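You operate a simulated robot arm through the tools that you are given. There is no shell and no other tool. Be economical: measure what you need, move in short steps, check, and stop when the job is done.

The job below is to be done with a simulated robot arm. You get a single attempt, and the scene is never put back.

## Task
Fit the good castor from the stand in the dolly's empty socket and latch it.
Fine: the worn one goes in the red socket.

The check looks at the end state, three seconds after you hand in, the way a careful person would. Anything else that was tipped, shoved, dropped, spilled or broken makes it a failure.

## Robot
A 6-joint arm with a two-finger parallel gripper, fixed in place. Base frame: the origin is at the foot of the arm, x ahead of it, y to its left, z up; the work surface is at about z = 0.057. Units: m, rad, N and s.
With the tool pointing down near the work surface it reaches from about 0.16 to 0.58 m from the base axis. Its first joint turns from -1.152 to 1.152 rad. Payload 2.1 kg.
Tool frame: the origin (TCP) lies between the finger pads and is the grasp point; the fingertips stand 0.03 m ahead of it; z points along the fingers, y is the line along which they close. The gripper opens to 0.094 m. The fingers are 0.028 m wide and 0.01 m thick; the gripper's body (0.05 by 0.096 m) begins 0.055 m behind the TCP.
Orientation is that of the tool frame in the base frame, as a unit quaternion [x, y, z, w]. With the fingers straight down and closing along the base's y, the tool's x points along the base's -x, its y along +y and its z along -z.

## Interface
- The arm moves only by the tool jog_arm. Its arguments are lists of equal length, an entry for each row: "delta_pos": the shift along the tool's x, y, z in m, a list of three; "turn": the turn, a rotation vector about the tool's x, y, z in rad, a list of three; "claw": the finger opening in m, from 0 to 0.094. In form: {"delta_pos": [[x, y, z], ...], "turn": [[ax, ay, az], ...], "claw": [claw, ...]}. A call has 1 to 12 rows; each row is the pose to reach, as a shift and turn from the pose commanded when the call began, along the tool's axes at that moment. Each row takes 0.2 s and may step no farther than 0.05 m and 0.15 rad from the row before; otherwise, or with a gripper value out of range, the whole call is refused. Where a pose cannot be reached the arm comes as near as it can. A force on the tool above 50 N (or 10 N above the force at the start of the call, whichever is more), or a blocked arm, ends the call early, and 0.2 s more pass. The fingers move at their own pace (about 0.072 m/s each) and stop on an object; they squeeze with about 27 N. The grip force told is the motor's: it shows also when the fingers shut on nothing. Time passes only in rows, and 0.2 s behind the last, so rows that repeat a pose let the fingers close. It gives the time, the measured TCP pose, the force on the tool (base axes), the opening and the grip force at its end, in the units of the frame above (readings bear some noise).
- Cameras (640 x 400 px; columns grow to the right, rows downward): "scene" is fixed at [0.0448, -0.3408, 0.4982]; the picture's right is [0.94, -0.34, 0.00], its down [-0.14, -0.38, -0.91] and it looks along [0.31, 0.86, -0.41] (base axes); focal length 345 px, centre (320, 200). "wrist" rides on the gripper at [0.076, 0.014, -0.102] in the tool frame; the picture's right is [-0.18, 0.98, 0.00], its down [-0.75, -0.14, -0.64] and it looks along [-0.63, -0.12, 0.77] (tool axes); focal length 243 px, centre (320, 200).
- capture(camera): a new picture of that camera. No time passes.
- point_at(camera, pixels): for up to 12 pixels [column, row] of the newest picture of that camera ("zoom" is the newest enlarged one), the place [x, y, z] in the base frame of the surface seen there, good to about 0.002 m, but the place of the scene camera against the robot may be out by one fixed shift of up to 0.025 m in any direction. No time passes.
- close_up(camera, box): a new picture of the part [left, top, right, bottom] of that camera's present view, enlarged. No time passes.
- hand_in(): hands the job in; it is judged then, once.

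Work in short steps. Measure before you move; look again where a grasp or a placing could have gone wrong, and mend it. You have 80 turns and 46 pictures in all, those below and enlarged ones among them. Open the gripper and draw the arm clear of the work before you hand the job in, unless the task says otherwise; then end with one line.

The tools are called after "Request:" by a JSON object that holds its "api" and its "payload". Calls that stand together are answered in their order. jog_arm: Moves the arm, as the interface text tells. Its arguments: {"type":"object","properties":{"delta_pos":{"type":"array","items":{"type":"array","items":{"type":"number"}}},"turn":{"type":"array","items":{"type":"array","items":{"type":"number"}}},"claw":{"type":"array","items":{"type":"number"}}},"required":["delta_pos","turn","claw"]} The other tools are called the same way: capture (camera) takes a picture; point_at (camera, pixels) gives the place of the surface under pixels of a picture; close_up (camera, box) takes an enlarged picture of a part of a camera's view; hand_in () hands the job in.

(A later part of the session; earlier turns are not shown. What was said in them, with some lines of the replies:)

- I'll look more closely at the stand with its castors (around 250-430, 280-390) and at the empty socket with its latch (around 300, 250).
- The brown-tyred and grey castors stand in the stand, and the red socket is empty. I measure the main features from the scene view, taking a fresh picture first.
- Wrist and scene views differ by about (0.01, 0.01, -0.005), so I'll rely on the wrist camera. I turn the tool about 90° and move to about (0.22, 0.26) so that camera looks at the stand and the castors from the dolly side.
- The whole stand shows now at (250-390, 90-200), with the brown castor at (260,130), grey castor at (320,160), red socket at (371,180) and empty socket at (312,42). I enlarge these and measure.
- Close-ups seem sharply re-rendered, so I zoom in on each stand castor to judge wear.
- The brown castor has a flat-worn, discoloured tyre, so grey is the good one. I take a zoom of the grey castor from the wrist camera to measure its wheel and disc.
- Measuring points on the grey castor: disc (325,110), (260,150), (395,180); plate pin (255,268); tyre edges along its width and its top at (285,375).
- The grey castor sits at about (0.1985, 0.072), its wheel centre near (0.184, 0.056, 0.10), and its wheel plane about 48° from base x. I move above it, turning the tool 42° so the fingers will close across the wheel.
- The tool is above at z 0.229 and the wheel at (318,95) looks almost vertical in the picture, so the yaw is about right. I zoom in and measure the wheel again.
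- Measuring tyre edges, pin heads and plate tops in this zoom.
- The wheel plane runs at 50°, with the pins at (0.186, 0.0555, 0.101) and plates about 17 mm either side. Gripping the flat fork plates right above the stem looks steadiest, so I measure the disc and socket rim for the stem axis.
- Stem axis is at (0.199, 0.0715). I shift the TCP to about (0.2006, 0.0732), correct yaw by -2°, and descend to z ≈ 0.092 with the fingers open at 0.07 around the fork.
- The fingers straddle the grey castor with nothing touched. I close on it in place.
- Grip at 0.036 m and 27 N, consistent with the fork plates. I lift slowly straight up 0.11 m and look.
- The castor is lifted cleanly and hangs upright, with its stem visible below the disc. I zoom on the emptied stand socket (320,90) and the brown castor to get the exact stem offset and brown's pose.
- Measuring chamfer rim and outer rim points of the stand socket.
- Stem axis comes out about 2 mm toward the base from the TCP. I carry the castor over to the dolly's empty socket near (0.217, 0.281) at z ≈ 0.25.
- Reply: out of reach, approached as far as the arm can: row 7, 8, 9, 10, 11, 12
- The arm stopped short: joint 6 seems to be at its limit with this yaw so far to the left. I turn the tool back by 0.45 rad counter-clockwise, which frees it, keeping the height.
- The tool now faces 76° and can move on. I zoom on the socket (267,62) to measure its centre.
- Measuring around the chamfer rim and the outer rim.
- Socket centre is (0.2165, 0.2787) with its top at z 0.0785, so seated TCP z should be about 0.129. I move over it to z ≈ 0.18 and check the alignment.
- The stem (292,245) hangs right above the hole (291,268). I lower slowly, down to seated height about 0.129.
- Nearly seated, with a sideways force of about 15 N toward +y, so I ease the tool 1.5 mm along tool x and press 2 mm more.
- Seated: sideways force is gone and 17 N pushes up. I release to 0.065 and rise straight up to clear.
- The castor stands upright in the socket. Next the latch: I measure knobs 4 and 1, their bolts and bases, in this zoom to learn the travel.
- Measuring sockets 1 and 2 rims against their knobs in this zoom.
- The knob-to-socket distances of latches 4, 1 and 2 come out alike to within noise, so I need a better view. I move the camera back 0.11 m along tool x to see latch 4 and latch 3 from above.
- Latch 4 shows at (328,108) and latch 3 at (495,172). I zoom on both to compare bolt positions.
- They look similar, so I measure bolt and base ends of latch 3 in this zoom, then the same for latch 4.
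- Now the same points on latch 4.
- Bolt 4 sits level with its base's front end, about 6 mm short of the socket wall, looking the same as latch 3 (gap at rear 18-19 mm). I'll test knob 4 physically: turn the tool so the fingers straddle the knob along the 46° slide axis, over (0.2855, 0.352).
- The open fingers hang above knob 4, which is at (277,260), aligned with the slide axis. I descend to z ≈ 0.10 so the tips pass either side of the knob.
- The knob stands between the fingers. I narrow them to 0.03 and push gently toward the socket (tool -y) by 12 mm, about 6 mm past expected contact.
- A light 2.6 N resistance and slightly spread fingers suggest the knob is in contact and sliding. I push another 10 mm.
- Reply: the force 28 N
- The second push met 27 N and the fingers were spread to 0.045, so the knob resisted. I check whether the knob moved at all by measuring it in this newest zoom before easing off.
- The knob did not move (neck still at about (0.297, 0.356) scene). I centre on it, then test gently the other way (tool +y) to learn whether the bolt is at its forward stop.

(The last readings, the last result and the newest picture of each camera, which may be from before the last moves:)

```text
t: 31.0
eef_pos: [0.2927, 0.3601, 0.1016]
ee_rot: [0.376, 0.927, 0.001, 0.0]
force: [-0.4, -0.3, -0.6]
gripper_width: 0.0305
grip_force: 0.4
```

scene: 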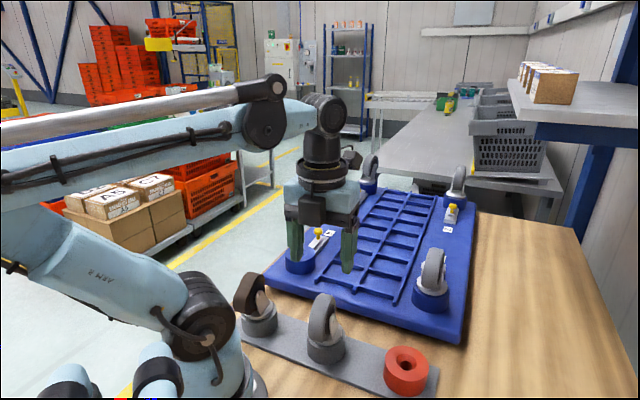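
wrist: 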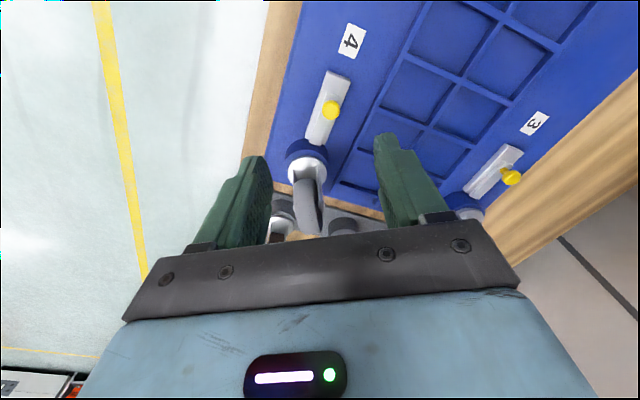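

Almost no resistance yet (0.4 N); I go another 5 mm in the same direction and look.

Request:
{"api": "jog_arm", "payload": {"delta_pos": [[0, 0.002, 0], [0, 0.004, 0], [0, 0.006, 0], [0, 0.006, 0]], "turn": [[0, 0, 0], [0, 0, 0], [0, 0, 0], [0, 0, 0]], "claw": [0.03, 0.03, 0.03, 0.03]}}

Request:
{"api": "close_up", "payload": {"camera": "scene", "box": [260, 180, 360, 260]}}

```text
t: 32.0
eef_pos: [0.296, 0.3638, 0.1018]
ee_rot: [0.376, 0.927, 0.001, 0.001]
force: [-1.3, -0.6, -0.1]
gripper_width: 0.0308
grip_force: 0.8
```

```text
5.00 times, centred on (310, 220) of scene
```

zoom: 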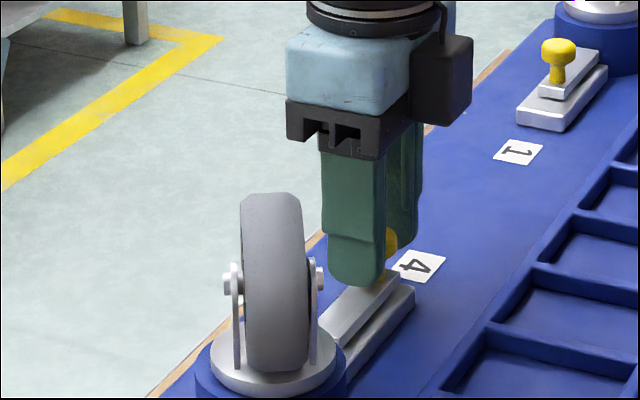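

The knob now slides back freely (about 10 mm), so the forward stop is the closed position matching latches 1-3. I open the bolt the rest of the way, then push it fully forward again with the castor seated so it truly latches.

Request:
{"api": "jog_arm", "payload": {"delta_pos": [[0, 0.003, 0], [0, 0.006, 0], [0, 0.008, 0], [0, 0.01, 0], [0, 0.01, 0]], "turn": [[0, 0, 0], [0, 0, 0], [0, 0, 0], [0, 0, 0], [0, 0, 0]], "claw": [0.03, 0.03, 0.03, 0.03, 0.03]}}

```text
t: 33.2
eef_pos: [0.3022, 0.3696, 0.1019]
ee_rot: [0.375, 0.927, -0.003, -0.002]
force: [-19.8, -18.1, -4.1]
gripper_width: 0.0451
grip_force: 13.4
```

The rear stop is reached (27 N, knob travel about 13 mm). Now I push the knob forward the whole way to its closed stop.

Request:
{"api": "jog_arm", "payload": {"delta_pos": [[0, -0.008, 0], [0, -0.014, 0], [0, -0.019, 0], [0, -0.023, 0], [0, -0.027, 0], [0, -0.031, 0], [0, -0.035, 0], [0, -0.038, 0], [0, -0.04, 0], [0, -0.042, 0]], "turn": [[0, 0, 0], [0, 0, 0], [0, 0, 0], [0, 0, 0], [0, 0, 0], [0, 0, 0], [0, 0, 0], [0, 0, 0], [0, 0, 0], [0, 0, 0]], "claw": [0.03, 0.03, 0.03, 0.03, 0.03, 0.03, 0.03, 0.03, 0.03, 0.03]}}

```text
t: 35.4
eef_pos: [0.275, 0.3417, 0.1024]
ee_rot: [0.375, 0.927, 0.003, 0.0]
force: [12.6, 14.2, 1.2]
gripper_width: 0.0408
grip_force: 9.7
```

19 N with the rear finger about 2 mm short of the earlier stop; I press 6 mm more to be sure it is home.

Request:
{"api": "jog_arm", "payload": {"delta_pos": [[0, -0.002, 0], [0, -0.004, 0], [0, -0.006, 0], [0, -0.006, 0]], "turn": [[0, 0, 0], [0, 0, 0], [0, 0, 0], [0, 0, 0]], "claw": [0.03, 0.03, 0.03, 0.03]}}

```text
t: 36.4
eef_pos: [0.2702, 0.3386, 0.1006]
ee_rot: [0.376, 0.927, 0.007, 0.001]
force: [23.4, 25.0, 9.0]
gripper_width: 0.0493
grip_force: 17.2
```

Stop confirmed at the same place with 34 N. I back off to centre on the knob with the fingers wider, then rise straight up and look.

Request:
{"api": "jog_arm", "payload": {"delta_pos": [[0, 0.008, 0], [0, 0.016, 0], [0, 0.016, -0.02], [0, 0.016, -0.05], [0, 0.016, -0.09], [0, 0.016, -0.13], [0, 0.016, -0.17], [0, 0.016, -0.17]], "turn": [[0, 0, 0], [0, 0, 0], [0, 0, 0], [0, 0, 0], [0, 0, 0], [0, 0, 0], [0, 0, 0], [0, 0, 0]], "claw": [0.045, 0.045, 0.045, 0.045, 0.045, 0.045, 0.045, 0.045]}}

Request:
{"api": "close_up", "payload": {"camera": "scene", "box": [260, 160, 480, 320]}}

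```text
t: 38.2
eef_pos: [0.2817, 0.3476, 0.2712]
ee_rot: [0.377, 0.926, 0.002, 0.001]
force: [-0.2, -0.4, 0.5]
gripper_width: 0.0451
grip_force: 0.0
```

```text
2.50 times, centred on (370, 240) of scene
```

zoom: 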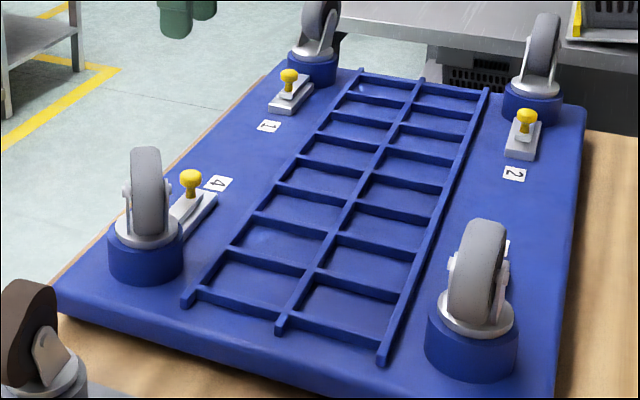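

The castor stands upright and bolt 4 is closed. I check the knob neck position and castor's disc against castor 3's in this zoom.

Request:
{"api": "point_at", "payload": {"camera": "zoom", "pixels": [[190, 178], [191, 194], [147, 243], [147, 250], [475, 330], [475, 338], [288, 76], [289, 88]]}}

```text
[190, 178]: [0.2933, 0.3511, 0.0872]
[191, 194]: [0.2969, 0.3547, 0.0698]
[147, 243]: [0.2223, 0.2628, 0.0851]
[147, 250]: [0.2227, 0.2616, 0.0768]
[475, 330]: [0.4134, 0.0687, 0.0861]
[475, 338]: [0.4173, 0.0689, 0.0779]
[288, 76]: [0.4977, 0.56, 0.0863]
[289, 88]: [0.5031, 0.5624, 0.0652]
```

Castor 4's disc height matches castor 3's, so it is fully seated. Next the worn castor: I move over toward (0.14, 0.20) at z 0.30, turning the tool back to face 76°, to view it.

Request:
{"api": "jog_arm", "payload": {"delta_pos": [[0, -0.02, -0.02], [0, -0.04, -0.03], [0, -0.06, -0.03], [0, -0.08, -0.03], [0, -0.1, -0.03], [0, -0.12, -0.03], [0, -0.14, -0.03], [0, -0.16, -0.03], [0, -0.18, -0.03], [0, -0.2046, -0.03], [0, -0.2046, -0.03]], "turn": [[0, 0, 0.1], [0, 0, 0.2], [0, 0, 0.3], [0, 0, 0.4], [0, 0, 0.5], [0, 0, 0.6], [0, 0, 0.7], [0, 0, 0.8], [0, 0, 0.9], [0, 0, 1.0], [0, 0, 1.047]], "claw": [0.07, 0.07, 0.07, 0.07, 0.07, 0.07, 0.07, 0.07, 0.07, 0.07, 0.07]}}

Request:
{"api": "capture", "payload": {"camera": "wrist"}}

```text
t: 40.6
eef_pos: [0.138, 0.1997, 0.2995]
ee_rot: [0.789, 0.615, 0.001, 0.0]
force: [0.5, -1.2, -0.1]
gripper_width: 0.0697
grip_force: 0.1
```

```text
8 pictures are left
```

wrist: 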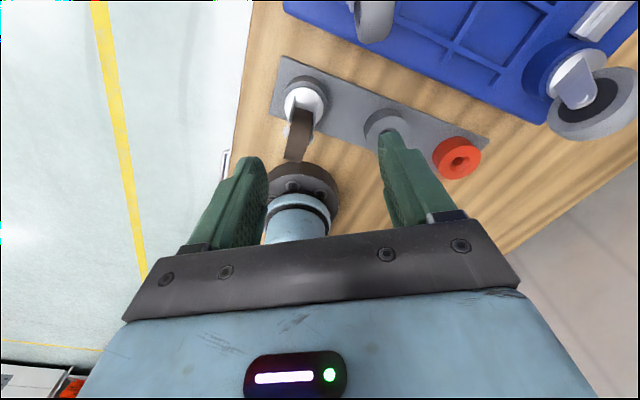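

The brown castor is at (303,115), in clear view. I zoom on it and measure.

Request:
{"api": "close_up", "payload": {"camera": "wrist", "box": [255, 65, 351, 165]}}

```text
4.00 times, centred on (303, 115) of wrist
```

zoom: 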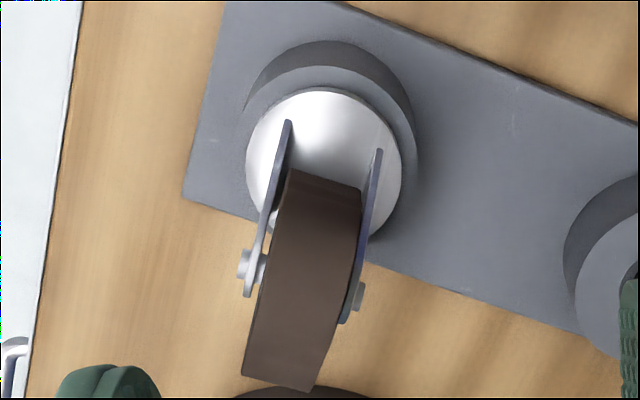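

Request:
{"api": "point_at", "payload": {"camera": "zoom", "pixels": [[250, 165], [398, 185], [325, 92], [275, 110], [375, 112], [289, 125], [378, 155], [246, 262], [360, 297], [288, 190], [354, 210], [280, 370]]}}

Request:
{"api": "point_at", "payload": {"camera": "zoom", "pixels": [[275, 260], [350, 260], [252, 365], [310, 380], [265, 220], [370, 240], [258, 85], [410, 130], [335, 67], [320, 185]]}}

```text
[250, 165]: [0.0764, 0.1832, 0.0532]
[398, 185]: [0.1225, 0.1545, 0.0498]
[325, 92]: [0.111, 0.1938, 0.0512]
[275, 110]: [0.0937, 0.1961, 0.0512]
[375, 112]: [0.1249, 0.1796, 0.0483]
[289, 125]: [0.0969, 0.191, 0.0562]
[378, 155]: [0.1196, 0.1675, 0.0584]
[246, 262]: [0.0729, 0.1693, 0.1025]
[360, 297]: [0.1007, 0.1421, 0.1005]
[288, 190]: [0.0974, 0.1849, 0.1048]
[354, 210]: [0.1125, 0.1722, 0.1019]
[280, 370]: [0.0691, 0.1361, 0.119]
```

```text
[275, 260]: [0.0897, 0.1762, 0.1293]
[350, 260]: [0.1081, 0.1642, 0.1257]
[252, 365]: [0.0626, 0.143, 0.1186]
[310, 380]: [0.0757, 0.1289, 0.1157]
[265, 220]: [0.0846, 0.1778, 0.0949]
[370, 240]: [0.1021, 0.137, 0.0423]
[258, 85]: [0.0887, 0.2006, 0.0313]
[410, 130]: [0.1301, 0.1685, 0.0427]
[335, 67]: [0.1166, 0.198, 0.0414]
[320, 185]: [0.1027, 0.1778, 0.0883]
```

Stem of the worn castor is at (0.0995, 0.169), with its fork at about 48°. Joint 6 can't reach that yaw there (limit near 69°), but the stem is round, so squeezing will swivel the castor into line. I check the robot's own base parts near it first.

Request:
{"api": "point_at", "payload": {"camera": "wrist", "pixels": [[305, 172], [275, 180], [335, 185], [300, 195], [300, 225], [295, 160], [265, 230], [330, 215]]}}

```text
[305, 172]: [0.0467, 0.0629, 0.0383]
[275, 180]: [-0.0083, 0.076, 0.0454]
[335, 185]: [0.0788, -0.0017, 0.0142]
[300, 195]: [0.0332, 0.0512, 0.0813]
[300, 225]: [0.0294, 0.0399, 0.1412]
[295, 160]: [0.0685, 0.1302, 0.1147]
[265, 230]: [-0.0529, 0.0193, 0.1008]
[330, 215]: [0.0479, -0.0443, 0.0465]
```

The base parts stay over 0.1 m from the grasp, so it is clear. I move over the worn castor with yaw 69.5° and descend to z ≈ 0.0925 with the fingers open 0.07.

Request:
{"api": "jog_arm", "payload": {"delta_pos": [[-0.018, -0.015, 0.01], [-0.0369, -0.0296, 0.03], [-0.0369, -0.0296, 0.06], [-0.0369, -0.0296, 0.09], [-0.0369, -0.0296, 0.115], [-0.0369, -0.0296, 0.14], [-0.0369, -0.0296, 0.16], [-0.0369, -0.0296, 0.18], [-0.0369, -0.0296, 0.195], [-0.0369, -0.0296, 0.207], [-0.0369, -0.0296, 0.207]], "turn": [[0, 0, 0.05], [0, 0, 0.11], [0, 0, 0.11], [0, 0, 0.11], [0, 0, 0.11], [0, 0, 0.11], [0, 0, 0.11], [0, 0, 0.11], [0, 0, 0.11], [0, 0, 0.11], [0, 0, 0.11]], "claw": [0.07, 0.07, 0.07, 0.07, 0.07, 0.07, 0.07, 0.07, 0.07, 0.07, 0.07]}}

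```text
t: 43.0
eef_pos: [0.1021, 0.1727, 0.0938]
ee_rot: [0.822, 0.57, 0.0, -0.001]
force: [0.2, -0.4, 0.3]
gripper_width: 0.0701
grip_force: 0.1
```

In place with no contact force. I close gradually so the castor swivels gently into line.

Request:
{"api": "jog_arm", "payload": {"delta_pos": [[0, 0, 0], [0, 0, 0], [0, 0, 0], [0, 0, 0], [0, 0, 0], [0, 0, 0], [0, 0, 0]], "turn": [[0, 0, 0], [0, 0, 0], [0, 0, 0], [0, 0, 0], [0, 0, 0], [0, 0, 0], [0, 0, 0]], "claw": [0.055, 0.048, 0.043, 0.04, 0.036, 0.0, 0.0]}}

Request:
{"api": "capture", "payload": {"camera": "wrist"}}

```text
t: 44.6
eef_pos: [0.1017, 0.1734, 0.0949]
ee_rot: [0.821, 0.571, 0.001, 0.0]
force: [-1.3, -0.2, 0.4]
gripper_width: 0.036
grip_force: 27.1
```

```text
6 pictures are left
```

wrist: 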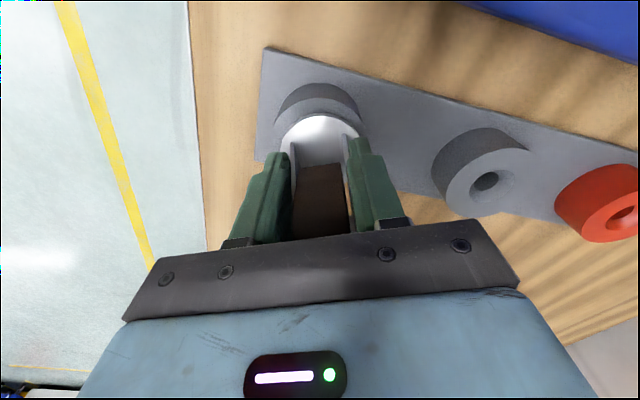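

The castor swivelled into line, held at 0.036 m and 27 N. I lift it straight up 0.12 m.

Request:
{"api": "jog_arm", "payload": {"delta_pos": [[0, 0, -0.005], [0, 0, -0.015], [0, 0, -0.03], [0, 0, -0.045], [0, 0, -0.06], [0, 0, -0.08], [0, 0, -0.1], [0, 0, -0.12], [0, 0, -0.12]], "turn": [[0, 0, 0], [0, 0, 0], [0, 0, 0], [0, 0, 0], [0, 0, 0], [0, 0, 0], [0, 0, 0], [0, 0, 0], [0, 0, 0]], "claw": [0, 0, 0, 0, 0, 0, 0, 0, 0]}}

```text
t: 46.6
eef_pos: [0.0996, 0.1704, 0.2137]
ee_rot: [0.821, 0.57, 0.001, -0.001]
force: [0.2, 0.8, -4.8]
gripper_width: 0.036
grip_force: 26.9
```

Held with about 4.8 N of weight. I carry it over the stand to the red socket near (0.295, -0.027), staying at z ≈ 0.21.

Request:
{"api": "jog_arm", "payload": {"delta_pos": [[-0.0102, 0.0229, 0], [-0.0204, 0.0459, 0], [-0.0306, 0.0688, 0], [-0.0408, 0.0917, 0], [-0.051, 0.1147, 0], [-0.0612, 0.1376, 0], [-0.0714, 0.1605, 0], [-0.0816, 0.1835, 0], [-0.0918, 0.2064, 0], [-0.102, 0.2294, 0], [-0.1122, 0.2523, 0], [-0.1122, 0.2523, 0]], "turn": [[0, 0, 0], [0, 0, 0], [0, 0, 0], [0, 0, 0], [0, 0, 0], [0, 0, 0], [0, 0, 0], [0, 0, 0], [0, 0, 0], [0, 0, 0], [0, 0, 0], [0, 0, 0]], "claw": [0, 0, 0, 0, 0, 0, 0, 0, 0, 0, 0, 0]}}

Request:
{"api": "close_up", "payload": {"camera": "wrist", "box": [260, 40, 380, 130]}}

```text
t: 49.2
eef_pos: [0.3, -0.0209, 0.214]
ee_rot: [0.821, 0.57, 0.001, 0.0]
force: [0.3, -0.1, -4.1]
gripper_width: 0.0357
grip_force: 27.5
```

```text
4.44 times, centred on (320, 85) of wrist
```

zoom: 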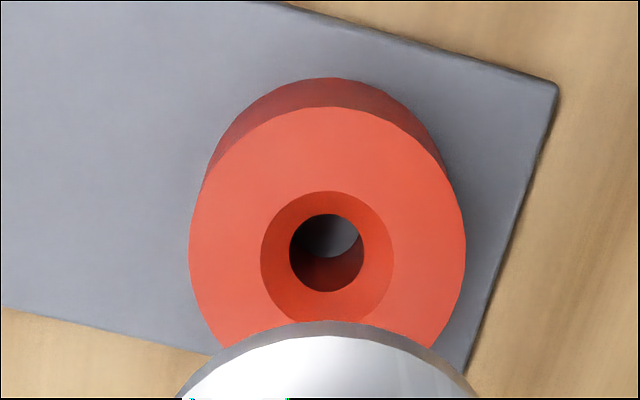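

Measuring the red socket's chamfer and outer rim.

Request:
{"api": "point_at", "payload": {"camera": "zoom", "pixels": [[259, 255], [396, 258], [327, 189], [280, 210], [375, 212], [193, 240], [462, 245], [328, 110], [230, 150], [425, 155]]}}

```text
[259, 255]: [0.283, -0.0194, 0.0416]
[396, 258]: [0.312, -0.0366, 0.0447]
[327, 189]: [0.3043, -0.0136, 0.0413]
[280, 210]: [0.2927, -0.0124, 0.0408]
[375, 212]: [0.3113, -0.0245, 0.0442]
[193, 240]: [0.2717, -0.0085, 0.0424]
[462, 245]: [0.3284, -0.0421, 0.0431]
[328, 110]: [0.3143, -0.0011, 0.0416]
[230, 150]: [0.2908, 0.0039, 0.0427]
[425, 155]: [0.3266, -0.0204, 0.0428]
```

Red socket centre is (0.298, -0.0275), with top at z 0.0425 like the grey stand sockets. I shift 3 mm and lower to z ≈ 0.14, then look.

Request:
{"api": "jog_arm", "payload": {"delta_pos": [[-0.0034, 0.0004, 0.015], [-0.0034, 0.0004, 0.03], [-0.0034, 0.0004, 0.045], [-0.0034, 0.0004, 0.06], [-0.0034, 0.0004, 0.072], [-0.0034, 0.0004, 0.072]], "turn": [[0, 0, 0], [0, 0, 0], [0, 0, 0], [0, 0, 0], [0, 0, 0], [0, 0, 0]], "claw": [0, 0, 0, 0, 0, 0]}}

Request:
{"api": "close_up", "payload": {"camera": "scene", "box": [340, 270, 480, 400]}}

```text
t: 50.6
eef_pos: [0.298, -0.0233, 0.1402]
ee_rot: [0.821, 0.571, 0.001, -0.001]
force: [0.0, -0.1, -4.7]
gripper_width: 0.0358
grip_force: 26.4
```

```text
3.08 times, centred on (410, 335) of scene
```

zoom: 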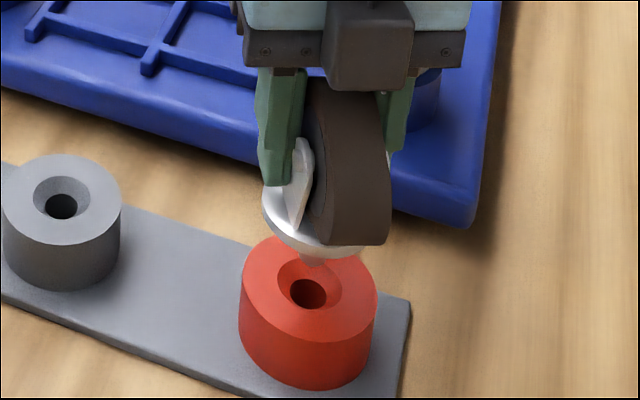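

The stem tip (314,258) hangs just above the hole (308,293). I lower slowly toward seated height 0.094.

Request:
{"api": "jog_arm", "payload": {"delta_pos": [[0, 0, 0.01], [0, 0, 0.018], [0, 0, 0.025], [0, 0, 0.031], [0, 0, 0.036], [0, 0, 0.04], [0, 0, 0.044], [0, 0, 0.046], [0, 0, 0.046]], "turn": [[0, 0, 0], [0, 0, 0], [0, 0, 0], [0, 0, 0], [0, 0, 0], [0, 0, 0], [0, 0, 0], [0, 0, 0], [0, 0, 0]], "claw": [0, 0, 0, 0, 0, 0, 0, 0, 0]}}

```text
t: 52.6
eef_pos: [0.2953, -0.0244, 0.0963]
ee_rot: [0.821, 0.571, 0.001, -0.001]
force: [0.3, -0.8, -3.4]
gripper_width: 0.0356
grip_force: 26.7
```

It slid in with no side force and still carries its weight; I lower another 4 mm to contact.

Request:
{"api": "jog_arm", "payload": {"delta_pos": [[0, 0, 0.001], [0, 0, 0.002], [0, 0, 0.003], [0, 0, 0.004], [0, 0, 0.004]], "turn": [[0, 0, 0], [0, 0, 0], [0, 0, 0], [0, 0, 0], [0, 0, 0]], "claw": [0, 0, 0, 0, 0]}}

```text
t: 53.8
eef_pos: [0.2976, -0.0238, 0.0908]
ee_rot: [0.821, 0.57, 0.001, -0.002]
force: [0.6, 0.4, 17.5]
gripper_width: 0.0353
grip_force: 27.4
```

Firm contact (17.5 N up), so it is seated. I release to 0.065 and rise straight up, then look.

Request:
{"api": "jog_arm", "payload": {"delta_pos": [[0, 0, -0.002], [0, 0, -0.002], [0, 0, -0.002], [0, 0, -0.02], [0, 0, -0.05], [0, 0, -0.08], [0, 0, -0.12], [0, 0, -0.16], [0, 0, -0.2], [0, 0, -0.2]], "turn": [[0, 0, 0], [0, 0, 0], [0, 0, 0], [0, 0, 0], [0, 0, 0], [0, 0, 0], [0, 0, 0], [0, 0, 0], [0, 0, 0], [0, 0, 0]], "claw": [0.065, 0.065, 0.065, 0.065, 0.065, 0.065, 0.065, 0.065, 0.065, 0.065]}}

Request:
{"api": "capture", "payload": {"camera": "scene"}}

```text
t: 56.0
eef_pos: [0.2966, -0.0243, 0.2916]
ee_rot: [0.821, 0.571, 0.0, 0.0]
force: [-1.2, -0.3, 0.2]
gripper_width: 0.0651
grip_force: 0.1
```

```text
3 pictures are left
```

scene: 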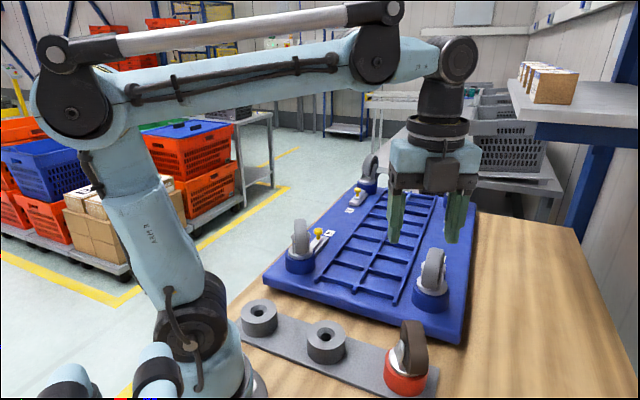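

The worn castor stands upright in the red socket and everything else looks undisturbed. One last zoom on latch 4 to confirm the bolt is closed.

Request:
{"api": "close_up", "payload": {"camera": "scene", "box": [280, 205, 350, 280]}}

```text
5.33 times, centred on (315, 242) of scene
```

zoom: 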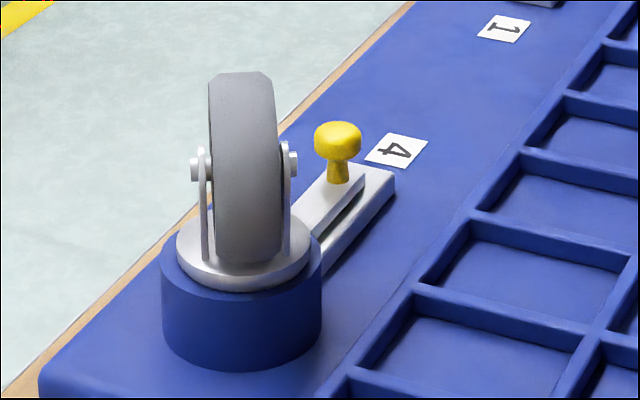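

Measuring the bolt's rear gap here.

Request:
{"api": "point_at", "payload": {"camera": "zoom", "pixels": [[338, 178], [361, 168], [345, 164], [391, 173], [370, 167], [338, 140]]}}

```text
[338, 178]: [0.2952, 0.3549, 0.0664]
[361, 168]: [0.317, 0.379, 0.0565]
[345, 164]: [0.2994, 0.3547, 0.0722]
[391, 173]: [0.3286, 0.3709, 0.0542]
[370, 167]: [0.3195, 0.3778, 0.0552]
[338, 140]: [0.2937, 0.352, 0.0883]
```

The bolt is at its forward stop, at least as far in as before, with the castor seated. The gripper is open and the arm clear, so I hand in.

Request:
{"api": "hand_in", "payload": {}}

```text
The job is handed in.
```

The good grey castor is seated in the dolly's empty socket with its latch pushed to the closed stop, the worn brown castor stands in the red socket, and the job is handed in. Latch 4 already looked closed like the other three, so I slid its bolt fully open and shut again with the castor in place; I did not pull-test the castor.
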